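You operate a simulated robot arm through the tools that you are given. There is no shell and no other tool.

You are at the controls of a simulated two-armed robot. One attempt, no reset.

TASK
Lay the edge strip in the sill's groove and roll it home.
Fine: keeper bar up, strip in with its tab away from the bar, rolled until no gap shows; roller back, bar down. Set down upright: seam roller. Where these are worked on the way, their far stop is far enough and under half their travel is too little: keeper bar.

It is judged by the outcome, as a careful person would: the job done as asked, and still so three seconds after it is handed in. It fails if anything else is knocked over, pushed out of place, dropped, spilled or broken.

THE ROBOT
Two 7-joint arms with two-finger parallel grippers on one trunk, on a base that moves. Base frame: it is fixed to the floor where the robot stands at the start and does not move with it; the origin is under the middle of the robot, x ahead of it, y to its left, z up. Readings come in cm, rad, newtons and seconds.
The left shoulder is at the start at [-8.2, 11.9, 85.1], the right one opposite. With the tool pointing down near the work surface each hand reaches from about 16 to 58 cm from the robot's upright axis, wherever it stands, measured 20 degrees to its own side. Places, roughly: groove of the splash sill [50, -10, 80]; keeper bar [50, 0, 80]; top of the edge strip [70, -10, 80]. Payload 3.43 kg a hand.
The tool frame of a hand sits at the grasp point between the pads (the TCP): z along the fingers, y along the line on which they close. The tips reach 3 cm beyond it. Largest opening 9.4 cm; finger width 2.8, thickness 1; the body of the gripper, 5 by 9.6 cm, starts 5.5 cm behind the TCP.
Orientation is that of the tool frame in the base frame, as a unit quaternion [x, y, z, w]. With the fingers straight down and closing along the base's y, the tool's x points along the base's -x, its y along +y and its z along -z.

THE INTERFACE
- The arms move only by the tool drive_tool. It takes "left_deltas", "right_deltas" or both (then of equal length, played together; a hand with none holds still); each is a list of rows, each a list of 3 entries, a list of its own where there are three numbers: the shift along the tool's x, y, z in units of 200 mm (1.0 is 200 mm), then the turn, a rotation vector about the tool's x, y, z in units of 180 degrees (1.0 is 180 degrees), then the opening in per cent of the stroke, from 0 (shut) to 100 (fully open). In form: [[[tx, ty, tz], [wx, wy, wz], hand], ...]. A call has 1 to 20 rows; each row is the pose to reach, as a shift and turn from the pose commanded when the call began, along the tool's axes at that moment. A call with a number of a shift or a turn outside -1 to 1 is refused whole. A row lasts 0.2 s, in which the tool goes at most 5 cm and 0.15 rad; a call with a longer step from one row to the next is refused whole, and so is a gripper value outside its range. Where a pose cannot be reached the arm comes as near as it can. A force on the tool above 80 N (or 10 N above the force at the start of the call, whichever is more), or a blocked arm, ends the call early, and 0.2 s more pass. The fingers move at their own pace (about 15.3 cm/s each) and stop on an object; they squeeze with about 34 N. The grip force told is the motor's: it shows also when the fingers shut on nothing. Time passes only in rows, and 0.2 s behind the last, so rows that repeat a pose let the fingers close. It gives the time, the measured TCP pose, the force on the tool (base axes), the opening and the grip force at its end, in the units of the frame above (readings bear some noise), with the torque about the TCP (base axes, N m) and any sound that the robot's microphone picked up, and new pictures: "show" is both (left out), scene, wrist or none (wrist: the cameras of the hands that moved).
- Cameras (640 x 400 px; columns grow to the right, rows downward): "scene" is now at [3.6, 0.08, 156.07]; the picture's right is [0.03, -1.00, 0.00], its down [-0.72, -0.02, -0.69] and it looks along [0.69, 0.02, -0.72] (base axes); focal length 283 px, centre (320, 200). "left" rides on the left gripper at [7.6, -1.4, -10.3] in its tool frame; the picture's right is [0.18, 0.98, 0.00], its down [-0.75, 0.14, -0.64] and it looks along [-0.63, 0.12, 0.77] (tool axes); focal length 243 px, centre (320, 200). "right" rides on the right gripper at [7.6, 1.4, -10.2] in its tool frame; the picture's right is [-0.18, 0.98, 0.00], its down [-0.75, -0.14, -0.64] and it looks along [-0.63, -0.12, 0.77] (tool axes); focal length 243 px, centre (320, 200). There is no depth. A picture from a camera that has moved, and an enlarged one, comes with that camera's place and axes in the base frame and with its lens.
- move_column(by): moves the trunk up (or, below 0, down) by that many cm; the arms and the scene camera ride with it, the base frame stays. It gives what a move gives, with no picture.
- base_move(legs): drives the robot by 1 to 6 legs, each [ahead, left, turn to the left] in cm, cm and rad, along the robot's own axes; the way and the turn of a leg run together, so that a leg with both is an arc; at most 150 cm and 3.142 rad a leg. The arms and the cameras ride along, it lands a little off, and it stops where it bumps. It gives what a move gives, and a new picture of the scene camera.
- head_to(pan, tilt): turns the head with the scene camera to pan (to the left, within 2.496 rad either way) and tilt (down, from -0.506 to 1.204), counted from straight ahead of the robot (the tilt from the chest, where the trunk bows). It gives what a move gives, and a new picture of the scene camera.
- zoom(camera, box): a new picture of the part [left, top, right, bottom] of that camera's present view, enlarged. No time passes.
- finish_job(): hands the job in; it is judged then, once.

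Nothing tells you exact positions but the pictures and the camera data. Unless the task says otherwise, let go and move clear before handing in.

The tools are called as a command line: name --argument value ..., lists and objects as JSON in quotes. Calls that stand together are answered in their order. drive_tool: Moves the arms, as the interface text tells. Its arguments: {"type":"object","properties":{"left_deltas":{"type":"array","items":{"type":"array"}},"right_deltas":{"type":"array","items":{"type":"array"}},"show":{"type":"string","enum":["both","scene","wrist","none"]}},"required":[]} The other tools are called the same way: move_column (by) moves the trunk up or down; base_move (legs) drives the base; head_to (pan, tilt) turns the head that bears the scene camera; zoom (camera, box) takes an enlarged picture of a part of a camera's view; finish_job () hands the job in.

At the start:

```text
time: 0.0
left_ee_pos: [40.35, 14.57, 100.07]
left_tcp_rot: [-0.001, 1.0, 0.001, -0.001]
left_force: [0.9, 0.6, 0.0]
left_ft_torque: [-0.01, 0.01, 0.01]
left_width: 9.39
left_gripper_force: 0.0
right_ee_pos: [30.41, -19.92, 99.92]
right_tcp_rot: [0.0, 1.0, 0.0, 0.0]
right_force: [-0.2, 0.7, -0.5]
right_ft_torque: [0.01, 0.0, 0.0]
right_width: 9.4
right_gripper_force: 0.1
trunk travel left (down, up): [-27.5, 6.0]
robot x, y, heading: [0.03, 0.06, 0.002]
head pan, tilt (commanded): [0.03, 0.808]
```

scene: 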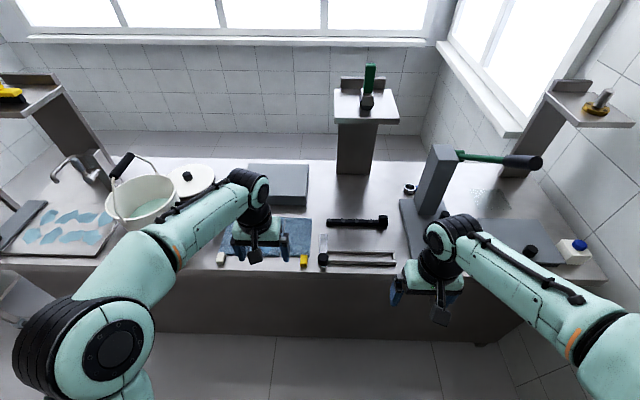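
right: 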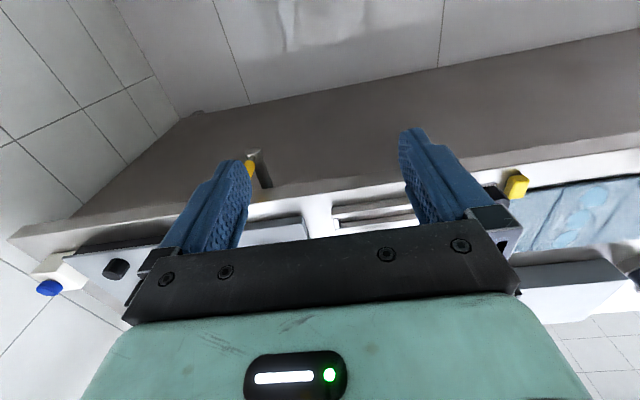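
left: 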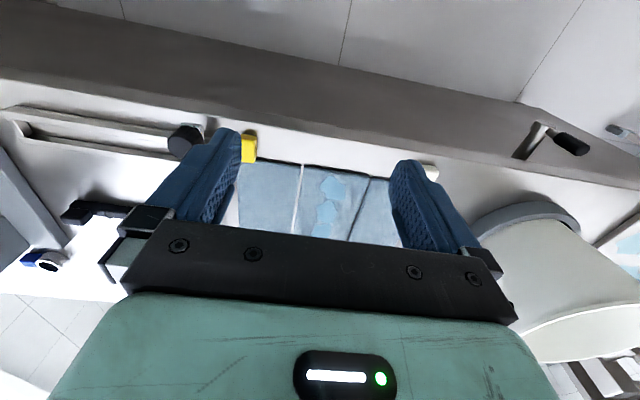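

I see a counter with a sill/groove near the front edge, a black strip lying behind it, and a green-handled roller on a shelf or stand. I'll look closer before moving anything.

zoom --camera "scene" --box '[290, 190, 430, 280]'

zoom --camera "scene" --box '[320, 50, 420, 120]'

zoom --camera "scene" --box '[390, 60, 630, 270]'

zoom --camera "right" --box '[200, 140, 540, 300]'

```text
4.44 times, centred on (360, 235) of scene
camera zoom: at [3.6, 0.08, 156.07], right [0.03, -1.0, 0.0], down [-0.72, -0.02, -0.69], along [0.69, 0.02, -0.72], focal length 1257 px, centre (142, 44)
```

zoom: 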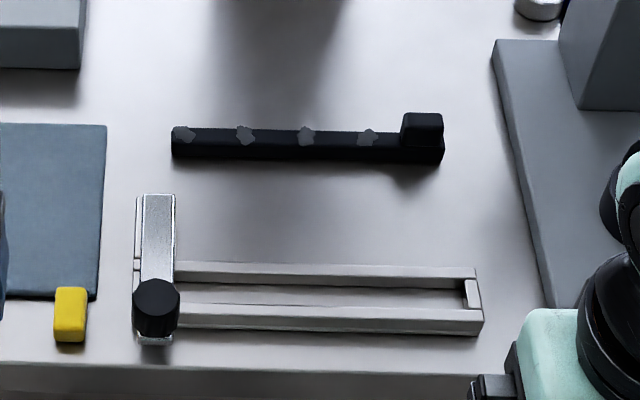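

```text
5.71 times, centred on (370, 85) of scene
camera zoom: at [3.6, 0.08, 156.07], right [0.03, -1.0, 0.0], down [-0.72, -0.02, -0.69], along [0.69, 0.02, -0.72], focal length 1616 px, centre (34, 857)
```

zoom: 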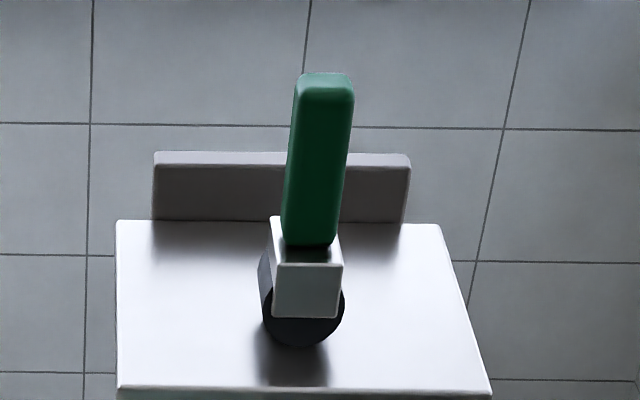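

```text
1.90 times, centred on (510, 165) of scene
camera zoom: at [3.6, 0.08, 156.07], right [0.03, -1.0, 0.0], down [-0.72, -0.02, -0.69], along [0.69, 0.02, -0.72], focal length 539 px, centre (-42, 267)
```

zoom: 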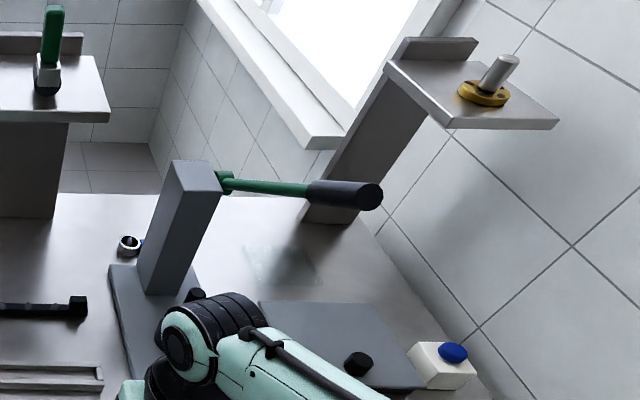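

```text
1.88 times, centred on (370, 220) of right
camera zoom: at [22.81, -18.44, 110.22], right [0.18, 0.98, 0.0], down [0.75, -0.14, 0.64], along [0.63, -0.12, -0.77], focal length 457 px, centre (226, 162)
```

zoom: 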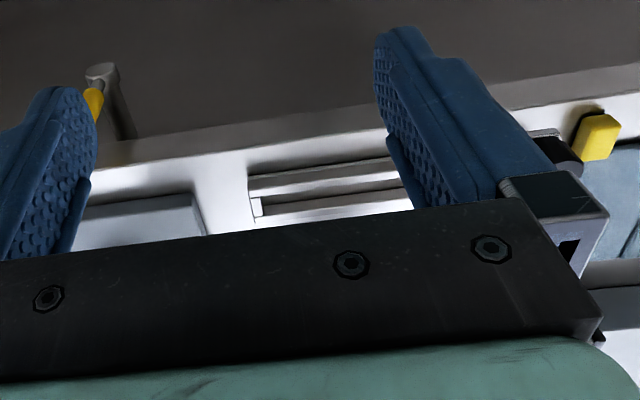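

I see the keeper bar lying across the left end of the groove with a black knob at the front, the strip behind with its tab on the right, and the roller upright on a shelf at the back. Next I turn the head and shift the trunk to get more views for positions.

head_to --pan 0.0 --tilt 1.2

head_to --pan -0.1 --tilt 0.45

```text
time: 0.9
left_ee_pos: [40.42, 14.76, 99.97]
left_tcp_rot: [0.0, 1.0, 0.0, 0.0]
left_force: [0.1, 1.3, 0.1]
left_ft_torque: [-0.04, 0.0, -0.01]
left_width: 9.41
left_gripper_force: 0.1
right_ee_pos: [30.42, -19.8, 100.1]
right_tcp_rot: [-0.001, 1.0, 0.0, 0.0]
right_force: [-1.2, -0.1, 0.0]
right_ft_torque: [0.0, -0.02, -0.02]
right_width: 9.4
right_gripper_force: 0.1
trunk travel left (down, up): [-27.5, 6.0]
robot x, y, heading: [-0.04, -0.18, 0.004]
head pan, tilt (commanded): [0.0, 1.201]
camera scene: at [1.18, -0.16, 153.37], right [0.0, -1.0, 0.0], down [-0.93, 0.0, -0.36], along [0.36, 0.0, -0.93], focal length 283 px, centre (320, 200)
```

scene: 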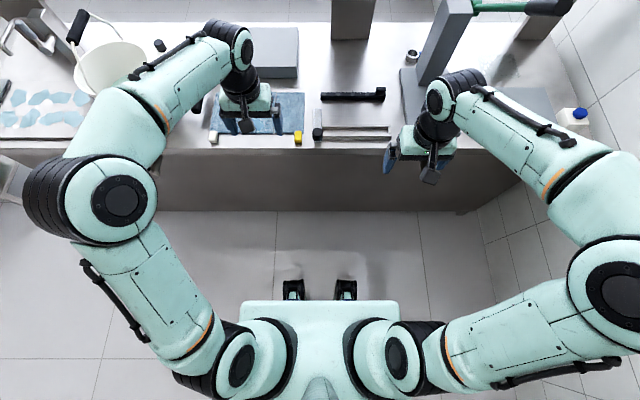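

```text
time: 2.0
left_ee_pos: [40.38, 14.75, 99.97]
left_tcp_rot: [0.0, 1.0, 0.0, 0.0]
left_force: [0.3, -0.5, 0.2]
left_ft_torque: [0.03, 0.0, -0.01]
left_width: 9.39
left_gripper_force: 0.1
right_ee_pos: [30.49, -19.84, 99.98]
right_tcp_rot: [0.0, 1.0, 0.001, 0.0]
right_force: [-0.3, -0.3, 1.4]
right_ft_torque: [0.01, -0.03, -0.03]
right_width: 9.41
right_gripper_force: 0.0
trunk travel left (down, up): [-27.5, 6.0]
robot x, y, heading: [-0.53, -0.04, 0.002]
head pan, tilt (commanded): [-0.099, 0.45]
camera scene: at [4.73, -1.07, 159.17], right [-0.1, -1.0, 0.0], down [-0.43, 0.04, -0.9], along [0.9, -0.09, -0.44], focal length 283 px, centre (320, 200)
```

scene: 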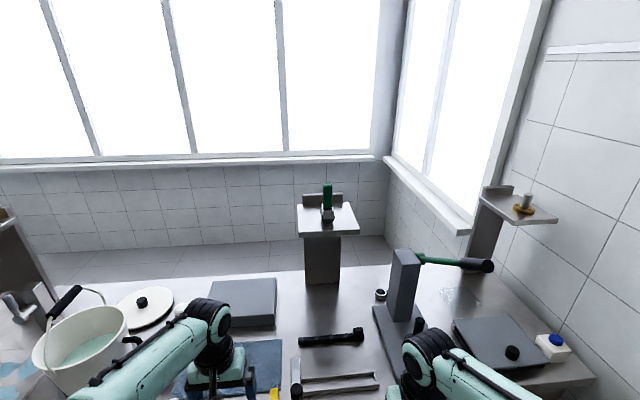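

The roller's shelf stands well back on the counter (x≈95–115), out of reach from here, while the groove and strip will be in reach after a modest drive. The robot's front clears the counter by about 30 cm, so I drive ahead a bit and look again.

base_move --legs '[[14, 0, 0]]'

head_to --pan -0.1 --tilt 0.9

```text
time: 3.3
left_ee_pos: [54.29, 14.59, 99.98]
left_tcp_rot: [0.001, 1.0, 0.0, 0.0]
left_force: [-0.3, 0.4, 0.0]
left_ft_torque: [0.0, 0.02, 0.02]
left_width: 9.41
left_gripper_force: 0.0
right_ee_pos: [44.27, -19.85, 100.09]
right_tcp_rot: [0.0, 1.0, 0.0, 0.0]
right_force: [0.9, -0.4, -1.1]
right_ft_torque: [0.0, 0.03, 0.01]
right_width: 9.37
right_gripper_force: 0.2
trunk travel left (down, up): [-27.5, 6.0]
robot x, y, heading: [14.01, 0.07, 0.001]
head pan, tilt (commanded): [-0.099, 0.45]
camera scene: at [18.64, -1.09, 159.17], right [-0.1, -0.99, 0.0], down [-0.43, 0.04, -0.9], along [0.9, -0.09, -0.44], focal length 283 px, centre (320, 200)
```

scene: 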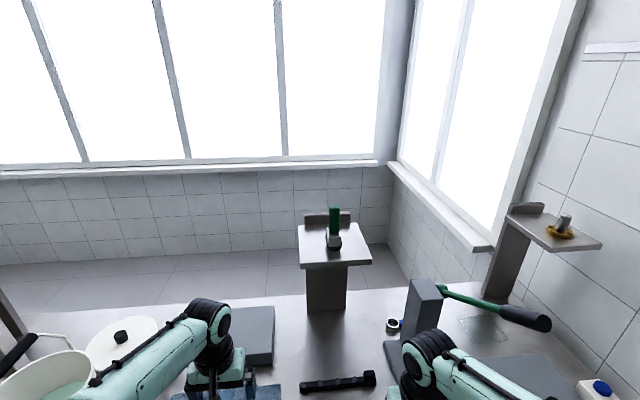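

```text
time: 4.2
left_ee_pos: [54.27, 14.56, 99.96]
left_tcp_rot: [0.001, 1.0, 0.0, 0.0]
left_force: [-0.3, -0.2, -0.8]
left_ft_torque: [-0.01, 0.0, 0.0]
left_width: 9.4
left_gripper_force: 0.1
right_ee_pos: [44.31, -19.88, 100.0]
right_tcp_rot: [0.001, 1.0, -0.001, 0.0]
right_force: [-0.3, 0.0, -0.5]
right_ft_torque: [-0.02, -0.01, 0.0]
right_width: 9.39
right_gripper_force: 0.1
trunk travel left (down, up): [-27.5, 6.0]
robot x, y, heading: [14.21, 0.29, -0.005]
head pan, tilt (commanded): [-0.099, 0.901]
camera scene: at [16.94, -0.92, 155.35], right [-0.1, -0.99, 0.0], down [-0.78, 0.08, -0.62], along [0.62, -0.06, -0.78], focal length 283 px, centre (320, 200)
```

scene: 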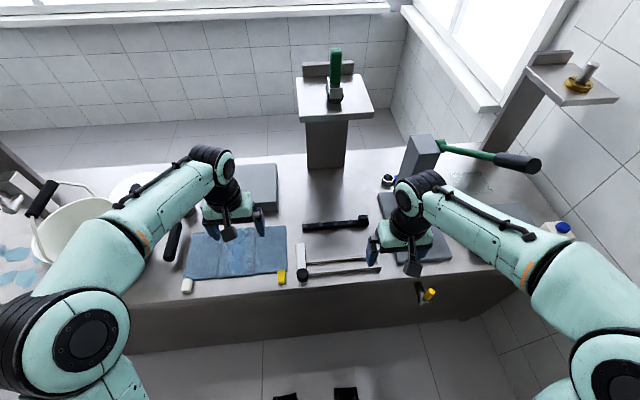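

By parallax the roller's shelf is cantilevered towards me (roller about x 78, y −10, shelf top about z 116). I take enlarged views from here to refine the bar, strip and roller.

zoom --camera "scene" --box '[280, 30, 400, 130]'

zoom --camera "scene" --box '[270, 205, 400, 290]'

zoom --camera "right" --box '[0, 0, 640, 400]'

zoom --camera "left" --box '[0, 0, 640, 400]'

```text
4.00 times, centred on (340, 80) of scene
camera zoom: at [16.94, -0.92, 155.35], right [-0.1, -0.99, 0.0], down [-0.78, 0.08, -0.62], along [0.62, -0.06, -0.78], focal length 1131 px, centre (240, 680)
```

zoom: 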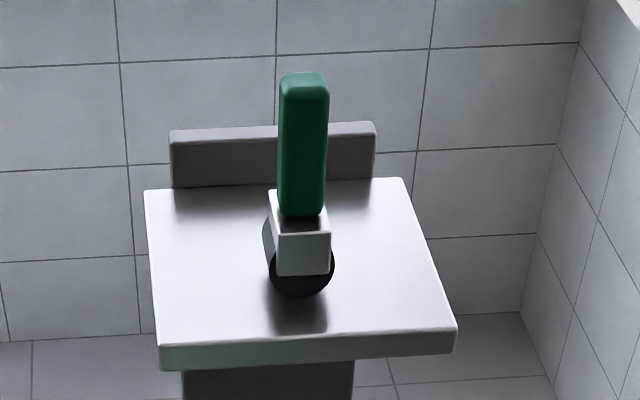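

```text
4.71 times, centred on (335, 248) of scene
camera zoom: at [16.94, -0.92, 155.35], right [-0.1, -0.99, 0.0], down [-0.78, 0.08, -0.62], along [0.62, -0.06, -0.78], focal length 1331 px, centre (249, -24)
```

zoom: 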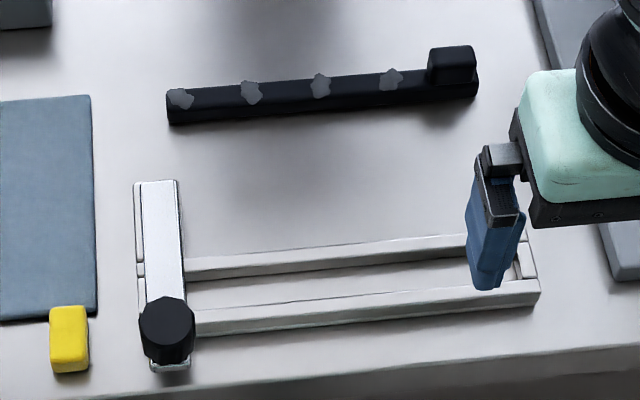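

```text
1.00 times, centred on (320, 200) of right (not enlarged: the box is as wide or as high as the picture)
camera zoom: at [36.63, -18.47, 110.23], right [0.19, 0.98, 0.0], down [0.75, -0.14, 0.64], along [0.63, -0.12, -0.77], focal length 243 px, centre (320, 200)
```

zoom: 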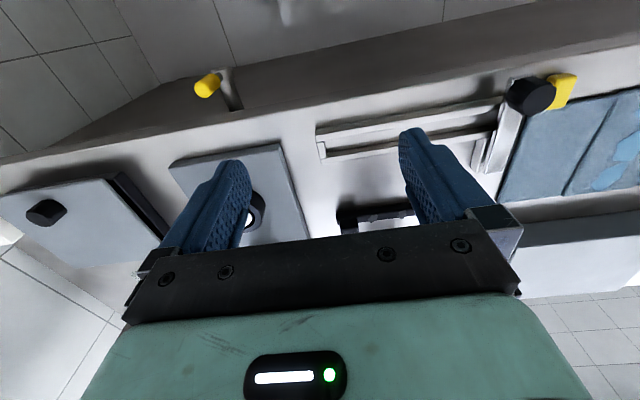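

```text
1.00 times, centred on (320, 200) of left (not enlarged: the box is as wide or as high as the picture)
camera zoom: at [46.63, 13.15, 110.27], right [-0.18, 0.98, 0.0], down [0.75, 0.14, 0.64], along [0.63, 0.12, -0.77], focal length 243 px, centre (320, 200)
```

zoom: 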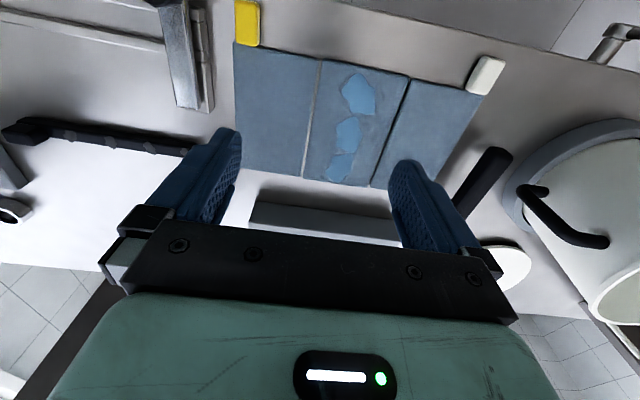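

zoom --camera "left" --box '[100, 0, 260, 120]'

zoom --camera "right" --box '[460, 60, 600, 190]'

zoom --camera "scene" --box '[285, 235, 335, 290]'

zoom --camera "left" --box '[0, 90, 240, 240]'

```text
3.33 times, centred on (180, 60) of left
camera zoom: at [46.63, 13.15, 110.27], right [-0.18, 0.98, 0.0], down [0.75, 0.14, 0.64], along [0.63, 0.12, -0.77], focal length 809 px, centre (787, 667)
```

zoom: 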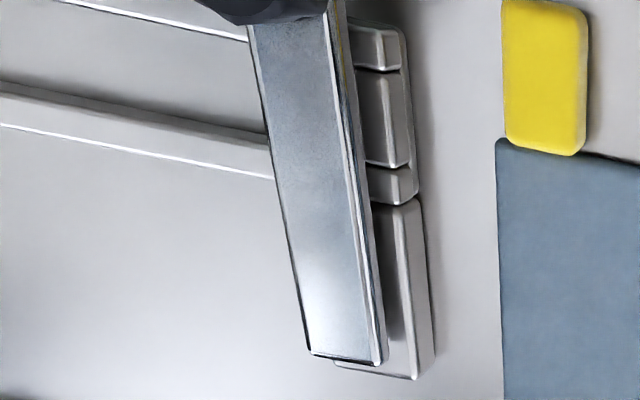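

```text
3.08 times, centred on (530, 125) of right
camera zoom: at [36.63, -18.47, 110.23], right [0.19, 0.98, 0.0], down [0.75, -0.14, 0.64], along [0.63, -0.12, -0.77], focal length 746 px, centre (-326, 431)
```

zoom: 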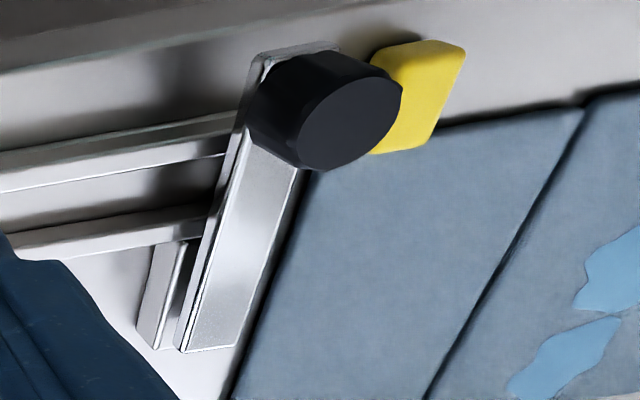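

```text
7.27 times, centred on (310, 262) of scene
camera zoom: at [16.94, -0.92, 155.35], right [-0.1, -0.99, 0.0], down [-0.78, 0.08, -0.62], along [0.62, -0.06, -0.78], focal length 2057 px, centre (393, -254)
```

zoom: 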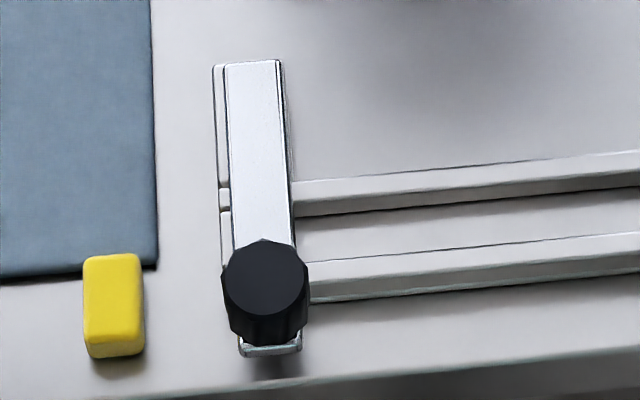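

```text
2.67 times, centred on (120, 165) of left
camera zoom: at [46.63, 13.15, 110.27], right [-0.18, 0.98, 0.0], down [0.75, 0.14, 0.64], along [0.63, 0.12, -0.77], focal length 647 px, centre (853, 293)
```

zoom: 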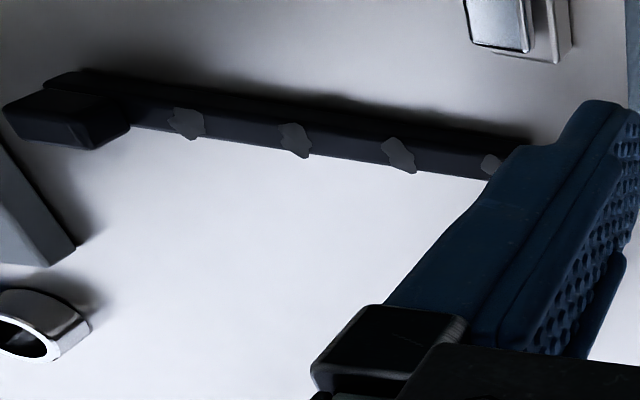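

The bar is a plate hinged at its back end (x≈58), with the knob on top of its front end, near [48.2, 0.5, 82.5–85]. I bring the left hand above the knob with the fingers partly open.

drive_tool --left_deltas '[[[0.08, -0.17, 0.07], [0, 0, 0], 60], [[0.15, -0.35, 0.14], [0, 0, 0], 60], [[0.22, -0.53, 0.21], [0, 0, 0], 60], [[0.3, -0.7, 0.28], [0, 0, 0], 60], [[0.3, -0.7, 0.28], [0, 0, 0], 60]]' --show "both"

```text
time: 5.4
left_ee_pos: [48.1, 0.57, 94.56]
left_tcp_rot: [0.0, 1.0, 0.001, -0.001]
left_force: [0.4, -0.2, 0.1]
left_ft_torque: [-0.02, 0.02, 0.0]
left_width: 5.63
left_gripper_force: 0.0
right_ee_pos: [44.13, -19.77, 99.9]
right_tcp_rot: [0.001, 1.0, 0.001, 0.0]
right_force: [-0.5, -0.5, 0.1]
right_ft_torque: [0.0, 0.02, 0.03]
right_width: 9.41
right_gripper_force: 0.1
trunk travel left (down, up): [-27.5, 6.0]
robot x, y, heading: [13.76, -0.09, -0.003]
head pan, tilt (commanded): [-0.099, 0.901]
camera scene: at [16.96, -0.87, 155.35], right [-0.1, -0.99, 0.0], down [-0.78, 0.08, -0.62], along [0.62, -0.06, -0.78], focal length 283 px, centre (320, 200)
camera left: at [40.5, -0.86, 104.64], right [-0.18, 0.98, 0.0], down [0.75, 0.14, 0.64], along [0.63, 0.12, -0.77], focal length 243 px, centre (320, 200)
```

scene: 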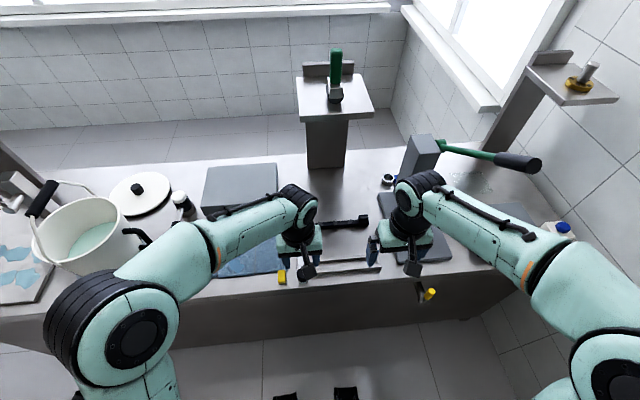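
left: 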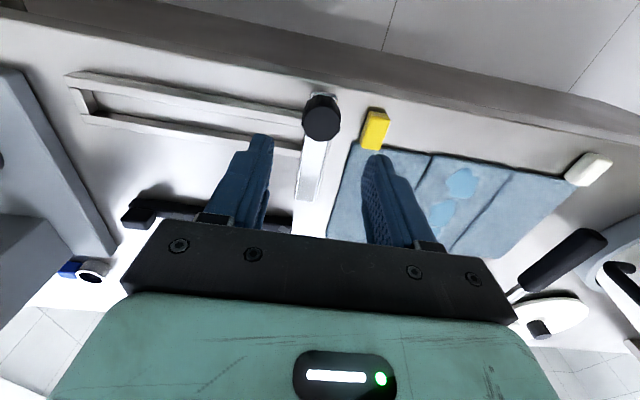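

zoom --camera "left" --box '[50, 60, 400, 230]'

zoom --camera "left" --box '[280, 80, 400, 160]'

```text
1.83 times, centred on (225, 145) of left
camera zoom: at [40.5, -0.86, 104.64], right [-0.18, 0.98, 0.0], down [0.75, 0.14, 0.64], along [0.63, 0.12, -0.77], focal length 444 px, centre (494, 301)
```

zoom: 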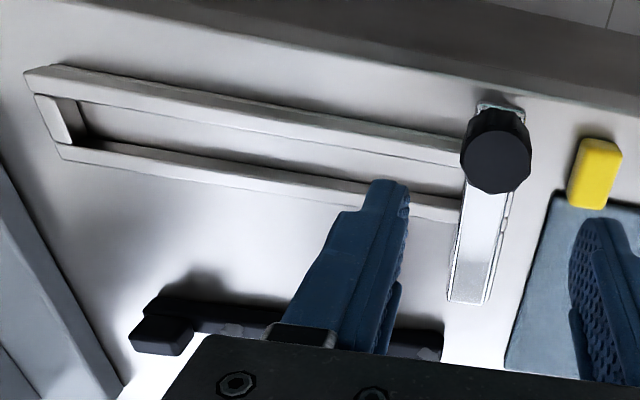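

```text
5.00 times, centred on (340, 120) of left
camera zoom: at [40.5, -0.86, 104.64], right [-0.18, 0.98, 0.0], down [0.75, 0.14, 0.64], along [0.63, 0.12, -0.77], focal length 1213 px, centre (220, 600)
```

zoom: 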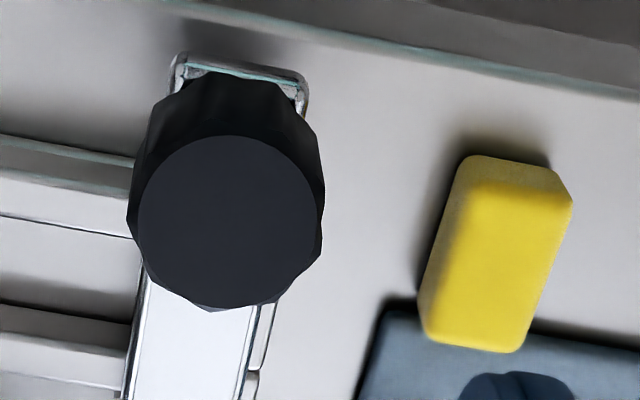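

Knob centre reads about [48.5, 0.8], top near z 85. I lower the left hand around it and close.

drive_tool --left_deltas '[[[-0.01, 0.01, 0.2], [0, 0, 0], 60], [[-0.02, 0.01, 0.38], [0, 0, 0], 60], [[-0.02, 0.01, 0.485], [0, 0, 0], 60], [[-0.02, 0.01, 0.485], [0, 0, 0], 60]]' --show "wrist"

```text
time: 6.4
left_ee_pos: [48.7, 0.76, 85.04]
left_tcp_rot: [0.0, 1.0, -0.002, 0.004]
left_force: [-6.1, 4.2, 37.7]
left_ft_torque: [-0.92, -0.12, -0.18]
left_width: 5.42
left_gripper_force: 0.1
right_ee_pos: [44.09, -19.84, 100.19]
right_tcp_rot: [0.001, 1.0, 0.001, 0.001]
right_force: [-0.1, -0.2, -1.0]
right_ft_torque: [-0.04, 0.02, 0.01]
right_width: 9.4
right_gripper_force: 0.0
trunk travel left (down, up): [-27.5, 6.0]
robot x, y, heading: [14.0, 0.04, -0.002]
head pan, tilt (commanded): [-0.099, 0.901]
camera left: at [40.9, -0.75, 95.17], right [-0.18, 0.98, -0.01], down [0.75, 0.14, 0.65], along [0.64, 0.11, -0.76], focal length 243 px, centre (320, 200)
```

left: 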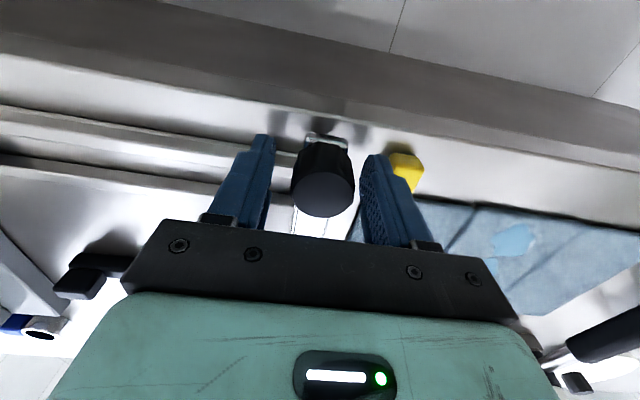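

The right fingertip touched the rail (top about z 82), so I back off a little and then close on the knob.

drive_tool --left_deltas '[[[0, 0, -0.04], [0, 0, 0], 60], [[0, 0, -0.04], [0, 0, 0], 40], [[0, 0, -0.04], [0, 0, 0], 20], [[0, 0, -0.04], [0, 0, 0], 10], [[0, 0, -0.04], [0, 0, 0], 10]]' --show "wrist"

```text
time: 7.6
left_ee_pos: [48.35, 0.73, 85.43]
left_tcp_rot: [0.001, 1.0, 0.001, -0.001]
left_force: [-6.9, -5.8, -9.3]
left_ft_torque: [-0.08, 0.9, 0.01]
left_width: 3.11
left_gripper_force: 45.3
right_ee_pos: [44.24, -20.06, 99.99]
right_tcp_rot: [0.001, 1.0, -0.001, 0.0]
right_force: [0.6, -0.1, -0.3]
right_ft_torque: [-0.01, 0.04, 0.0]
right_width: 9.4
right_gripper_force: 0.1
trunk travel left (down, up): [-27.5, 6.0]
robot x, y, heading: [13.77, -0.11, -0.003]
head pan, tilt (commanded): [-0.099, 0.901]
camera left: at [40.9, -0.77, 95.62], right [-0.18, 0.98, 0.0], down [0.76, 0.14, 0.64], along [0.63, 0.12, -0.77], focal length 243 px, centre (320, 200)
```

left: 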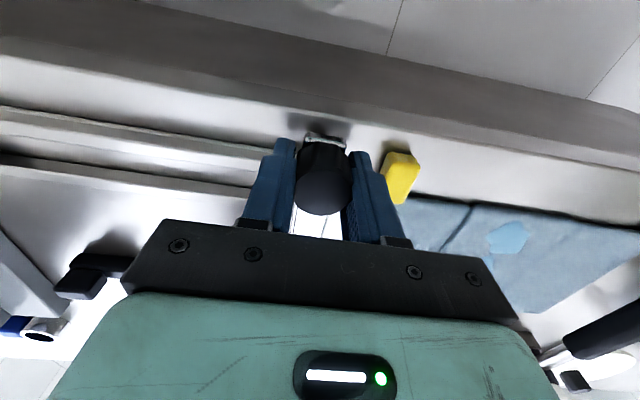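

The knob is gripped (3.1 cm). I lift it on an arc about the hinge, first only about 20°, watching the forces.

drive_tool --left_deltas '[[[-0.012, 0, -0.045], [0, 0, 0], 5], [[-0.028, 0, -0.082], [0, 0, 0], 5], [[-0.047, 0, -0.12], [0, 0, 0], 5], [[-0.07, 0, -0.157], [0, 0, 0], 5]]' --show "both"

```text
time: 8.6
left_ee_pos: [49.55, 0.68, 88.68]
left_tcp_rot: [0.001, 1.0, 0.0, -0.002]
left_force: [-27.6, -6.5, 1.5]
left_ft_torque: [-0.33, 1.26, 0.06]
left_width: 3.09
left_gripper_force: 44.8
right_ee_pos: [43.98, -19.9, 100.08]
right_tcp_rot: [0.002, 1.0, -0.001, 0.0]
right_force: [-0.4, -0.5, -0.1]
right_ft_torque: [-0.01, -0.03, -0.04]
right_width: 9.4
right_gripper_force: 0.1
trunk travel left (down, up): [-27.5, 6.0]
robot x, y, heading: [13.69, 0.4, -0.003]
head pan, tilt (commanded): [-0.099, 0.901]
camera scene: at [16.54, -1.0, 155.36], right [-0.1, -0.99, 0.0], down [-0.78, 0.08, -0.62], along [0.62, -0.06, -0.78], focal length 283 px, centre (320, 200)
camera left: at [42.01, -0.76, 99.01], right [-0.18, 0.98, 0.0], down [0.76, 0.14, 0.64], along [0.63, 0.12, -0.77], focal length 243 px, centre (320, 200)
```

scene: 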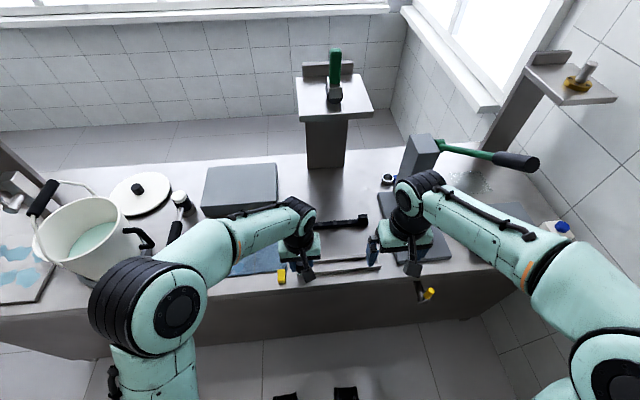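
left: 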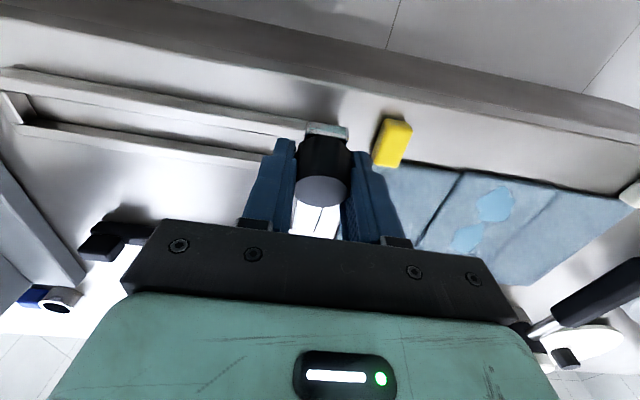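

The bar is rising; the force along −x says the true arc is a bit flatter in x than I assumed. I go on with a corrected arc to about 50°.

drive_tool --left_deltas '[[[-0.012, 0, -0.04], [0, 0, 0], 5], [[-0.038, 0, -0.079], [0, 0, 0], 5], [[-0.068, 0, -0.111], [0, 0, 0], 5], [[-0.1, 0, -0.14], [0, 0, 0], 5], [[-0.134, 0, -0.167], [0, 0, 0], 5], [[-0.172, 0, -0.19], [0, 0, 0], 5]]' --show "both"

```text
time: 10.0
left_ee_pos: [53.07, 0.73, 92.72]
left_tcp_rot: [0.002, 1.0, -0.001, 0.001]
left_force: [-26.8, -2.9, 18.3]
left_ft_torque: [-0.21, 1.34, 0.15]
left_width: 3.07
left_gripper_force: 45.1
right_ee_pos: [43.96, -20.04, 100.0]
right_tcp_rot: [0.0, 1.0, 0.0, 0.002]
right_force: [-0.5, -0.2, 0.0]
right_ft_torque: [-0.01, 0.0, -0.01]
right_width: 9.41
right_gripper_force: 0.1
trunk travel left (down, up): [-27.5, 6.0]
robot x, y, heading: [13.75, -0.09, -0.002]
head pan, tilt (commanded): [-0.099, 0.901]
camera scene: at [16.45, -0.97, 155.37], right [-0.1, -0.99, 0.0], down [-0.78, 0.08, -0.62], along [0.62, -0.06, -0.78], focal length 283 px, centre (320, 200)
camera left: at [45.47, -0.75, 102.95], right [-0.18, 0.98, 0.0], down [0.75, 0.14, 0.64], along [0.63, 0.12, -0.77], focal length 243 px, centre (320, 200)
```

scene: 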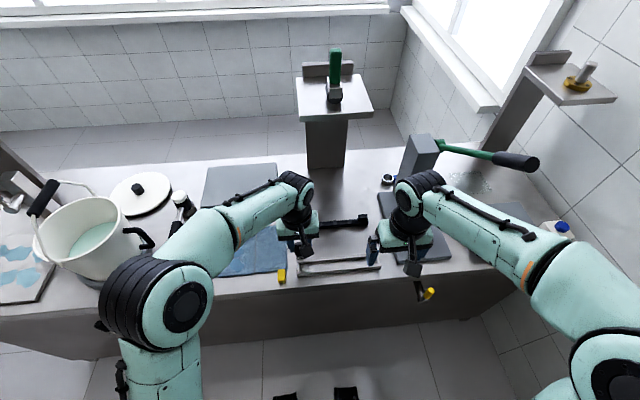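
left: 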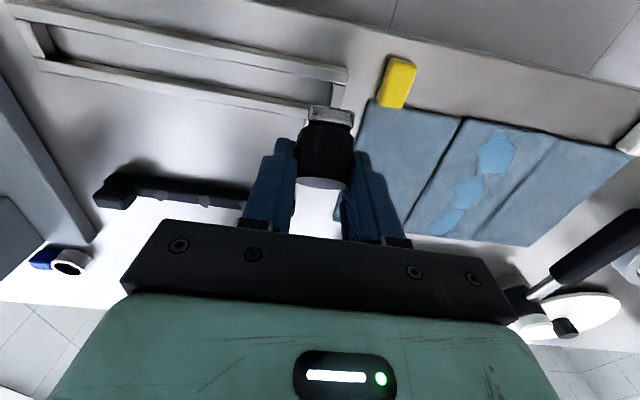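

The bar is about 45° up; the forces point outward, so the true radius is about 12 cm. I continue on the corrected arc.

drive_tool --left_deltas '[[[-0.034, 0, -0.037], [0, 0, 0], 5], [[-0.078, 0, -0.062], [0, 0, 0], 5], [[-0.125, 0, -0.083], [0, 0, 0], 5], [[-0.175, 0, -0.1], [0, 0, 0], 5]]' --show "wrist"

```text
time: 11.0
left_ee_pos: [56.88, 0.74, 94.54]
left_tcp_rot: [0.0, 1.0, 0.0, 0.001]
left_force: [-12.9, -5.6, 5.0]
left_ft_torque: [-0.07, 1.33, 0.12]
left_width: 3.02
left_gripper_force: 45.0
right_ee_pos: [44.04, -19.93, 100.07]
right_tcp_rot: [0.0, 1.0, 0.001, 0.002]
right_force: [0.4, 0.6, 0.0]
right_ft_torque: [0.04, 0.0, -0.02]
right_width: 9.39
right_gripper_force: 0.2
trunk travel left (down, up): [-27.5, 6.0]
robot x, y, heading: [13.56, 0.52, 0.0]
head pan, tilt (commanded): [-0.099, 0.901]
camera left: at [49.21, -0.76, 104.76], right [-0.18, 0.98, 0.0], down [0.75, 0.14, 0.64], along [0.63, 0.12, -0.77], focal length 243 px, centre (320, 200)
```

left: 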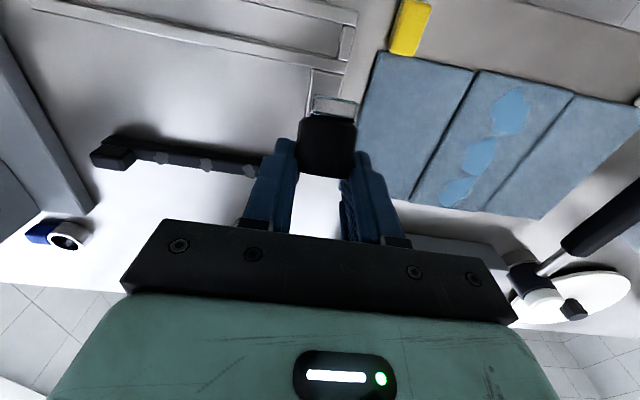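

drive_tool --left_deltas '[[[-0.05, 0, -0.014], [0, 0, 0], 5], [[-0.103, 0, -0.022], [0, 0, 0], 5], [[-0.155, 0, -0.025], [0, 0, 0], 5], [[-0.208, 0, -0.023], [0, 0, 0], 5]]' --show "both"

```text
time: 12.0
left_ee_pos: [61.02, 0.68, 94.94]
left_tcp_rot: [0.002, 1.0, 0.0, 0.0]
left_force: [-10.8, -7.8, -1.5]
left_ft_torque: [0.01, 1.27, 0.13]
left_width: 3.04
left_gripper_force: 44.9
right_ee_pos: [44.12, -19.95, 100.0]
right_tcp_rot: [0.001, 1.0, 0.0, 0.002]
right_force: [-0.3, 0.3, -0.4]
right_ft_torque: [0.0, 0.0, 0.0]
right_width: 9.41
right_gripper_force: 0.0
trunk travel left (down, up): [-27.5, 6.0]
robot x, y, heading: [13.96, 0.42, 0.0]
head pan, tilt (commanded): [-0.099, 0.901]
camera scene: at [16.81, -1.06, 155.35], right [-0.1, -0.99, 0.0], down [-0.78, 0.08, -0.62], along [0.62, -0.06, -0.78], focal length 283 px, centre (320, 200)
camera left: at [53.45, -0.75, 105.17], right [-0.18, 0.98, 0.0], down [0.75, 0.14, 0.64], along [0.63, 0.12, -0.77], focal length 243 px, centre (320, 200)
```

scene: 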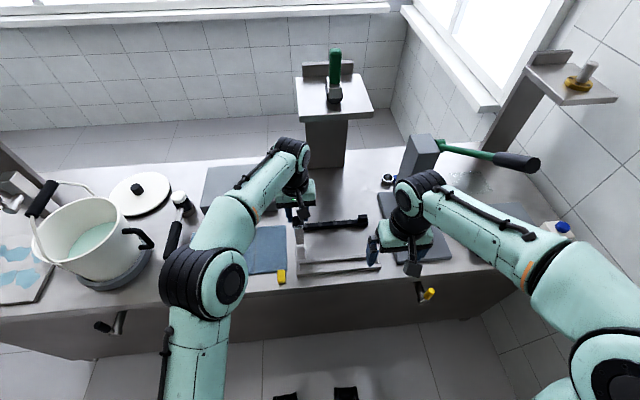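
left: 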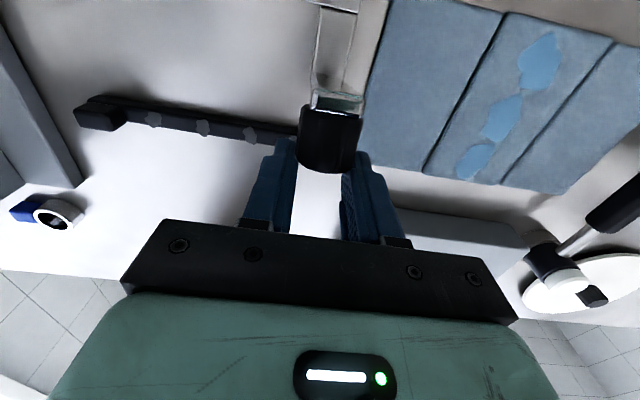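

The bar is about 82° up. I keep following the arc toward its far stop in small steps.

drive_tool --left_deltas '[[[-0.026, 0, 0.003], [0, 0, 0], 5], [[-0.052, 0, 0.006], [0, 0, 0], 5], [[-0.078, 0, 0.011], [0, 0, 0], 5], [[-0.103, 0, 0.016], [0, 0, 0], 5]]' --show "wrist"

```text
time: 13.0
left_ee_pos: [63.04, 0.63, 94.73]
left_tcp_rot: [0.002, 1.0, 0.0, 0.001]
left_force: [-11.8, -8.3, -3.5]
left_ft_torque: [-0.05, 1.32, 0.14]
left_width: 3.03
left_gripper_force: 45.4
right_ee_pos: [44.27, -19.96, 100.11]
right_tcp_rot: [0.001, 1.0, 0.0, 0.002]
right_force: [0.0, -0.1, 0.6]
right_ft_torque: [0.01, 0.0, 0.03]
right_width: 9.41
right_gripper_force: 0.0
trunk travel left (down, up): [-27.5, 6.0]
robot x, y, heading: [13.87, -0.15, 0.001]
head pan, tilt (commanded): [-0.099, 0.901]
camera left: at [55.48, -0.76, 104.88], right [-0.18, 0.98, 0.0], down [0.75, 0.14, 0.64], along [0.63, 0.12, -0.77], focal length 243 px, centre (320, 200)
```

left: 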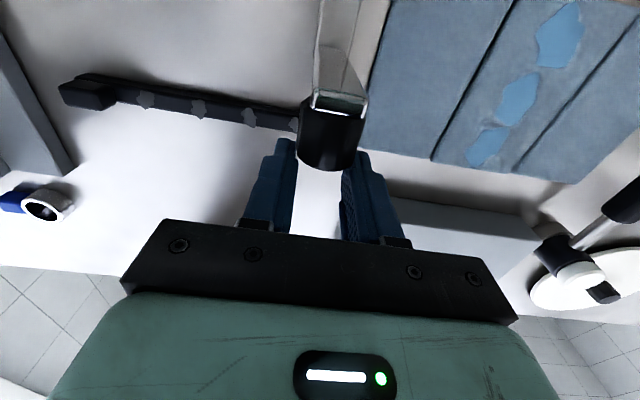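

drive_tool --left_deltas '[[[-0.026, 0, 0.007], [0, 0, 0], 5], [[-0.051, 0, 0.014], [0, 0, 0], 5], [[-0.076, 0, 0.024], [0, 0, 0], 5], [[-0.1, 0, 0.034], [0, 0, 0], 5]]' --show "both"

```text
time: 14.0
left_ee_pos: [65.35, 0.94, 93.91]
left_tcp_rot: [0.0, 1.0, 0.001, 0.001]
left_force: [0.0, -0.6, -0.6]
left_ft_torque: [-0.01, -0.01, -0.01]
left_width: 0.44
left_gripper_force: 0.0
right_ee_pos: [44.3, -19.96, 100.01]
right_tcp_rot: [0.002, 1.0, 0.0, 0.0]
right_force: [-1.0, 0.0, 0.8]
right_ft_torque: [0.03, 0.0, 0.01]
right_width: 9.37
right_gripper_force: 0.1
trunk travel left (down, up): [-27.5, 6.0]
robot x, y, heading: [14.09, 0.21, -0.002]
head pan, tilt (commanded): [-0.099, 0.901]
camera scene: at [16.99, -0.91, 155.35], right [-0.1, -0.99, 0.0], down [-0.78, 0.08, -0.62], along [0.62, -0.06, -0.78], focal length 283 px, centre (320, 200)
camera left: at [57.64, -0.56, 104.19], right [-0.18, 0.98, 0.0], down [0.75, 0.14, 0.64], along [0.63, 0.12, -0.77], focal length 243 px, centre (320, 200)
```

scene: 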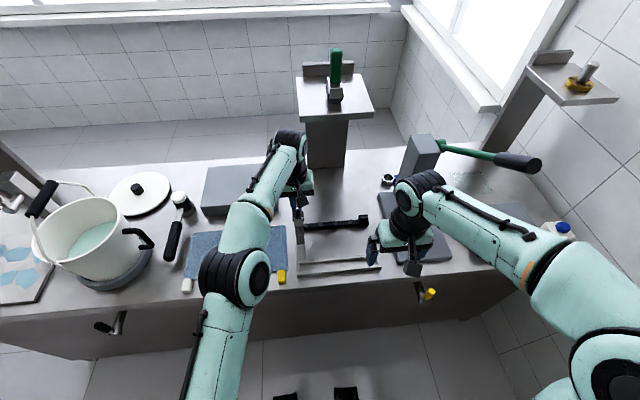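
left: 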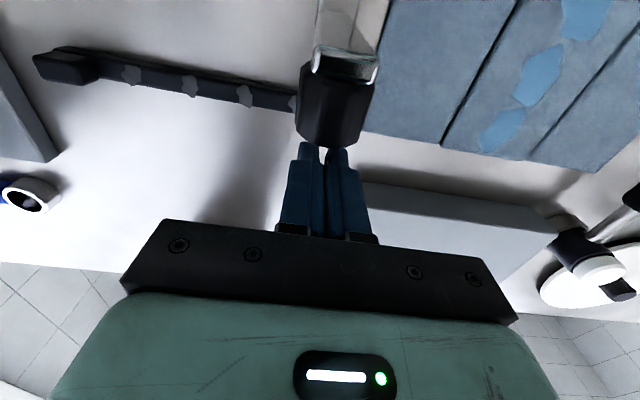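

The grip slid off as the bar reached its stop, and the knob stays standing. I back the left hand off up and away, and check that the bar stays up.

drive_tool --left_deltas '[[[-0.05, 0, 0], [0, 0, 0], 5], [[-0.05, 0, -0.2], [0, 0, 0], 5], [[-0.05, 0, -0.4], [0, 0, 0], 5], [[-0.05, 0.2, -0.45], [0, 0, 0], 5], [[-0.02, 0.4, -0.45], [0, 0, 0], 20], [[0.1, 0.6, -0.45], [0, 0, 0], 40], [[0.25, 0.75, -0.45], [0, 0, 0], 40]]' --show "both"

```text
time: 15.6
left_ee_pos: [60.05, 15.8, 103.0]
left_tcp_rot: [0.001, 1.0, 0.0, 0.0]
left_force: [-0.5, 0.1, -0.5]
left_ft_torque: [0.03, 0.02, 0.01]
left_width: 3.76
left_gripper_force: 0.0
left hand out of reach, approached as far as the arm can: row 2, 3, 4, 5
right_ee_pos: [44.2, -19.86, 100.04]
right_tcp_rot: [0.001, 1.0, 0.0, 0.0]
right_force: [-0.4, 0.1, -0.2]
right_ft_torque: [-0.01, 0.0, 0.03]
right_width: 9.39
right_gripper_force: 0.0
trunk travel left (down, up): [-27.5, 6.0]
robot x, y, heading: [13.73, 0.0, 0.001]
head pan, tilt (commanded): [-0.099, 0.901]
camera scene: at [16.86, -0.86, 155.35], right [-0.1, -0.99, 0.0], down [-0.78, 0.08, -0.62], along [0.62, -0.06, -0.78], focal length 283 px, centre (320, 200)
camera left: at [52.49, 14.36, 113.19], right [-0.18, 0.98, 0.0], down [0.75, 0.14, 0.64], along [0.63, 0.12, -0.77], focal length 243 px, centre (320, 200)
```

scene: 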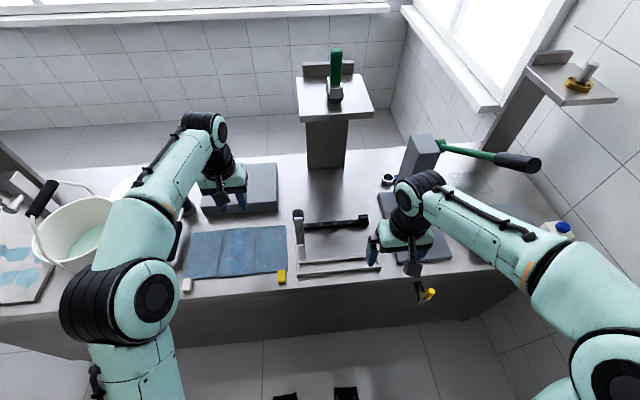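
left: 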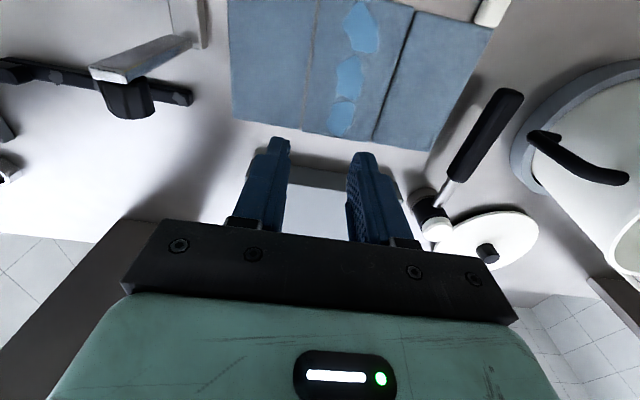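

The bar stands up by itself. I look closer at the sill, the strip, and also at the other tool lying to the left, to be sure which is the seam roller.

zoom --camera "left" --box '[380, 60, 560, 280]'

zoom --camera "scene" --box '[270, 190, 400, 290]'

zoom --camera "left" --box '[0, 0, 240, 140]'

```text
1.82 times, centred on (470, 170) of left
camera zoom: at [52.49, 14.36, 113.19], right [-0.18, 0.98, 0.0], down [0.75, 0.14, 0.64], along [0.63, 0.12, -0.77], focal length 441 px, centre (47, 254)
```

zoom: 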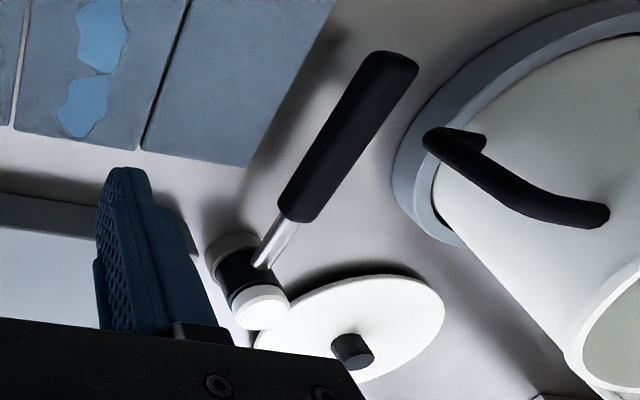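

```text
4.00 times, centred on (335, 240) of scene
camera zoom: at [16.86, -0.86, 155.35], right [-0.1, -0.99, 0.0], down [-0.78, 0.08, -0.62], along [0.62, -0.06, -0.78], focal length 1131 px, centre (260, 40)
```

zoom: 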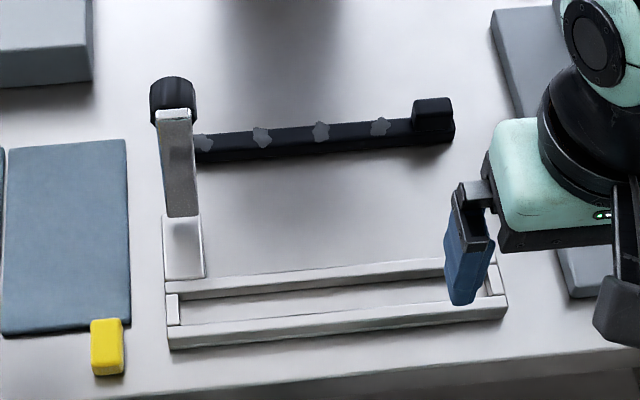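

```text
2.67 times, centred on (120, 70) of left
camera zoom: at [52.49, 14.36, 113.19], right [-0.18, 0.98, 0.0], down [0.75, 0.14, 0.64], along [0.63, 0.12, -0.77], focal length 647 px, centre (853, 547)
```

zoom: 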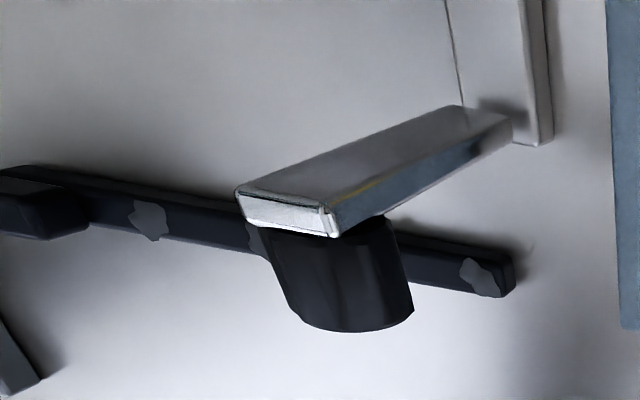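

The lying tool on the left is a mallet, so the green one on the shelf is the seam roller. The groove (about y 1.3 to −20.5, x≈51.4) is now free; I bring the right hand over the strip, turned 90° so the fingers close along x.

drive_tool --right_deltas '[[[-0.1, 0.04, 0], [0, 0, 0.045], 60], [[-0.2, 0.08, 0], [0, 0, 0.09], 60], [[-0.3, 0.12, 0], [0, 0, 0.135], 60], [[-0.4, 0.16, 0], [0, 0, 0.18], 60], [[-0.5, 0.2, 0], [0, 0, 0.225], 60], [[-0.6, 0.24, 0], [0, 0, 0.27], 60]]' --show "both"

```text
time: 17.0
left_ee_pos: [60.23, 15.68, 102.85]
left_tcp_rot: [0.0, 1.0, 0.0, 0.0]
left_force: [-0.6, 0.2, 0.2]
left_ft_torque: [-0.01, 0.0, 0.0]
left_width: 3.77
left_gripper_force: 0.0
right_ee_pos: [56.38, -15.1, 100.13]
right_tcp_rot: [0.413, 0.911, 0.0, 0.0]
right_force: [-0.6, -0.4, 0.8]
right_ft_torque: [-0.01, -0.03, 0.02]
right_width: 5.65
right_gripper_force: 0.1
trunk travel left (down, up): [-27.5, 6.0]
robot x, y, heading: [13.86, 0.05, -0.002]
head pan, tilt (commanded): [-0.099, 0.901]
camera scene: at [17.01, -0.89, 155.35], right [-0.1, -0.99, 0.0], down [-0.78, 0.08, -0.62], along [0.62, -0.06, -0.78], focal length 283 px, centre (320, 200)
camera right: at [52.45, -8.47, 110.25], right [0.86, 0.51, 0.0], down [0.39, -0.66, 0.64], along [0.33, -0.55, -0.77], focal length 243 px, centre (320, 200)
```

scene: 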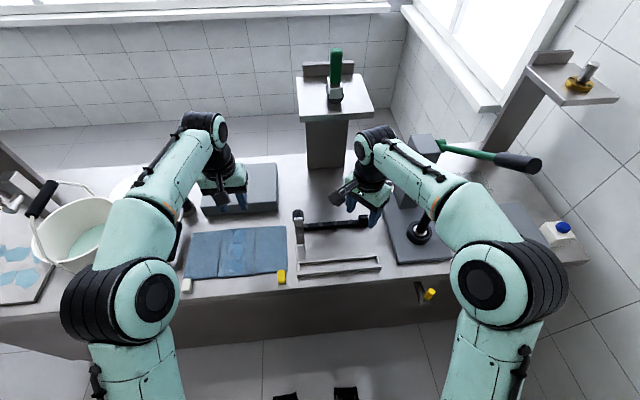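
right: 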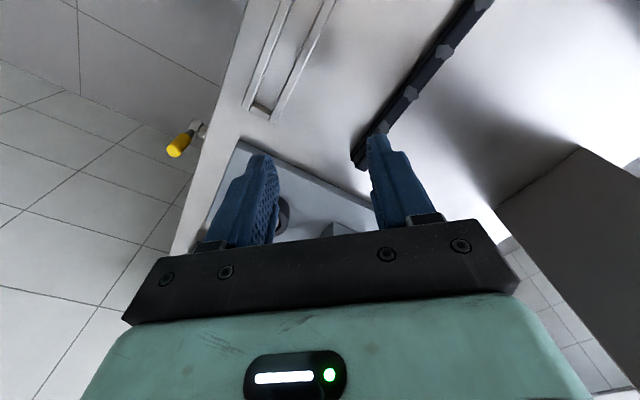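

drive_tool --right_deltas '[[[-0.033, 0.098, 0], [0, 0, 0.046], 60], [[-0.065, 0.196, 0], [0, 0, 0.092], 60], [[-0.098, 0.294, 0], [0, 0, 0.138], 60], [[-0.13, 0.392, 0.1], [0, 0, 0.184], 60], [[-0.163, 0.49, 0.2], [0, 0, 0.23], 60], [[-0.163, 0.49, 0.2], [0, 0, 0.23], 60]]' --show "both"

```text
time: 18.4
left_ee_pos: [60.19, 15.73, 102.84]
left_tcp_rot: [0.001, 1.0, -0.001, 0.0]
left_force: [-1.3, 0.6, -1.1]
left_ft_torque: [0.03, -0.02, 0.04]
left_width: 3.76
left_gripper_force: 0.1
right_ee_pos: [65.8, -11.01, 96.05]
right_tcp_rot: [0.708, 0.706, 0.0, 0.0]
right_force: [0.6, 0.1, 0.6]
right_ft_torque: [-0.03, -0.01, 0.03]
right_width: 5.62
right_gripper_force: 0.1
trunk travel left (down, up): [-27.5, 6.0]
robot x, y, heading: [14.01, -0.22, -0.005]
head pan, tilt (commanded): [-0.099, 0.901]
camera scene: at [16.9, -0.94, 155.35], right [-0.1, -0.99, 0.0], down [-0.78, 0.08, -0.62], along [0.62, -0.06, -0.78], focal length 283 px, centre (320, 200)
camera right: at [67.23, -3.52, 106.28], right [0.98, -0.19, 0.0], down [-0.14, -0.75, 0.64], along [-0.12, -0.63, -0.77], focal length 243 px, centre (320, 200)
```

scene: 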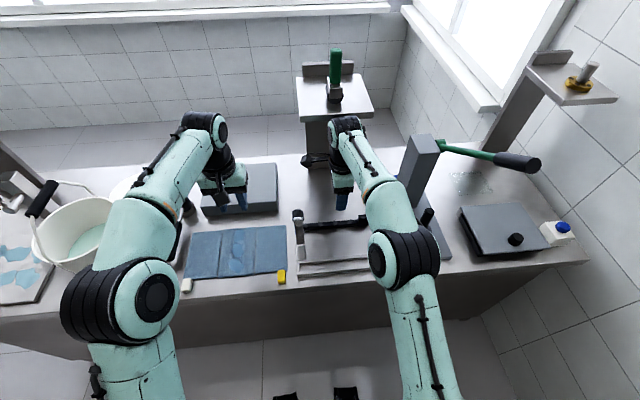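
right: 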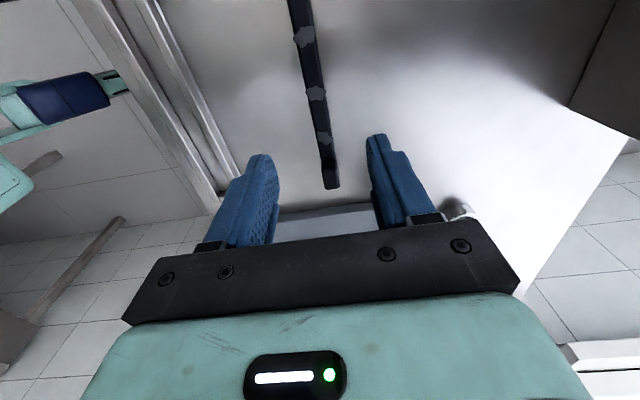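

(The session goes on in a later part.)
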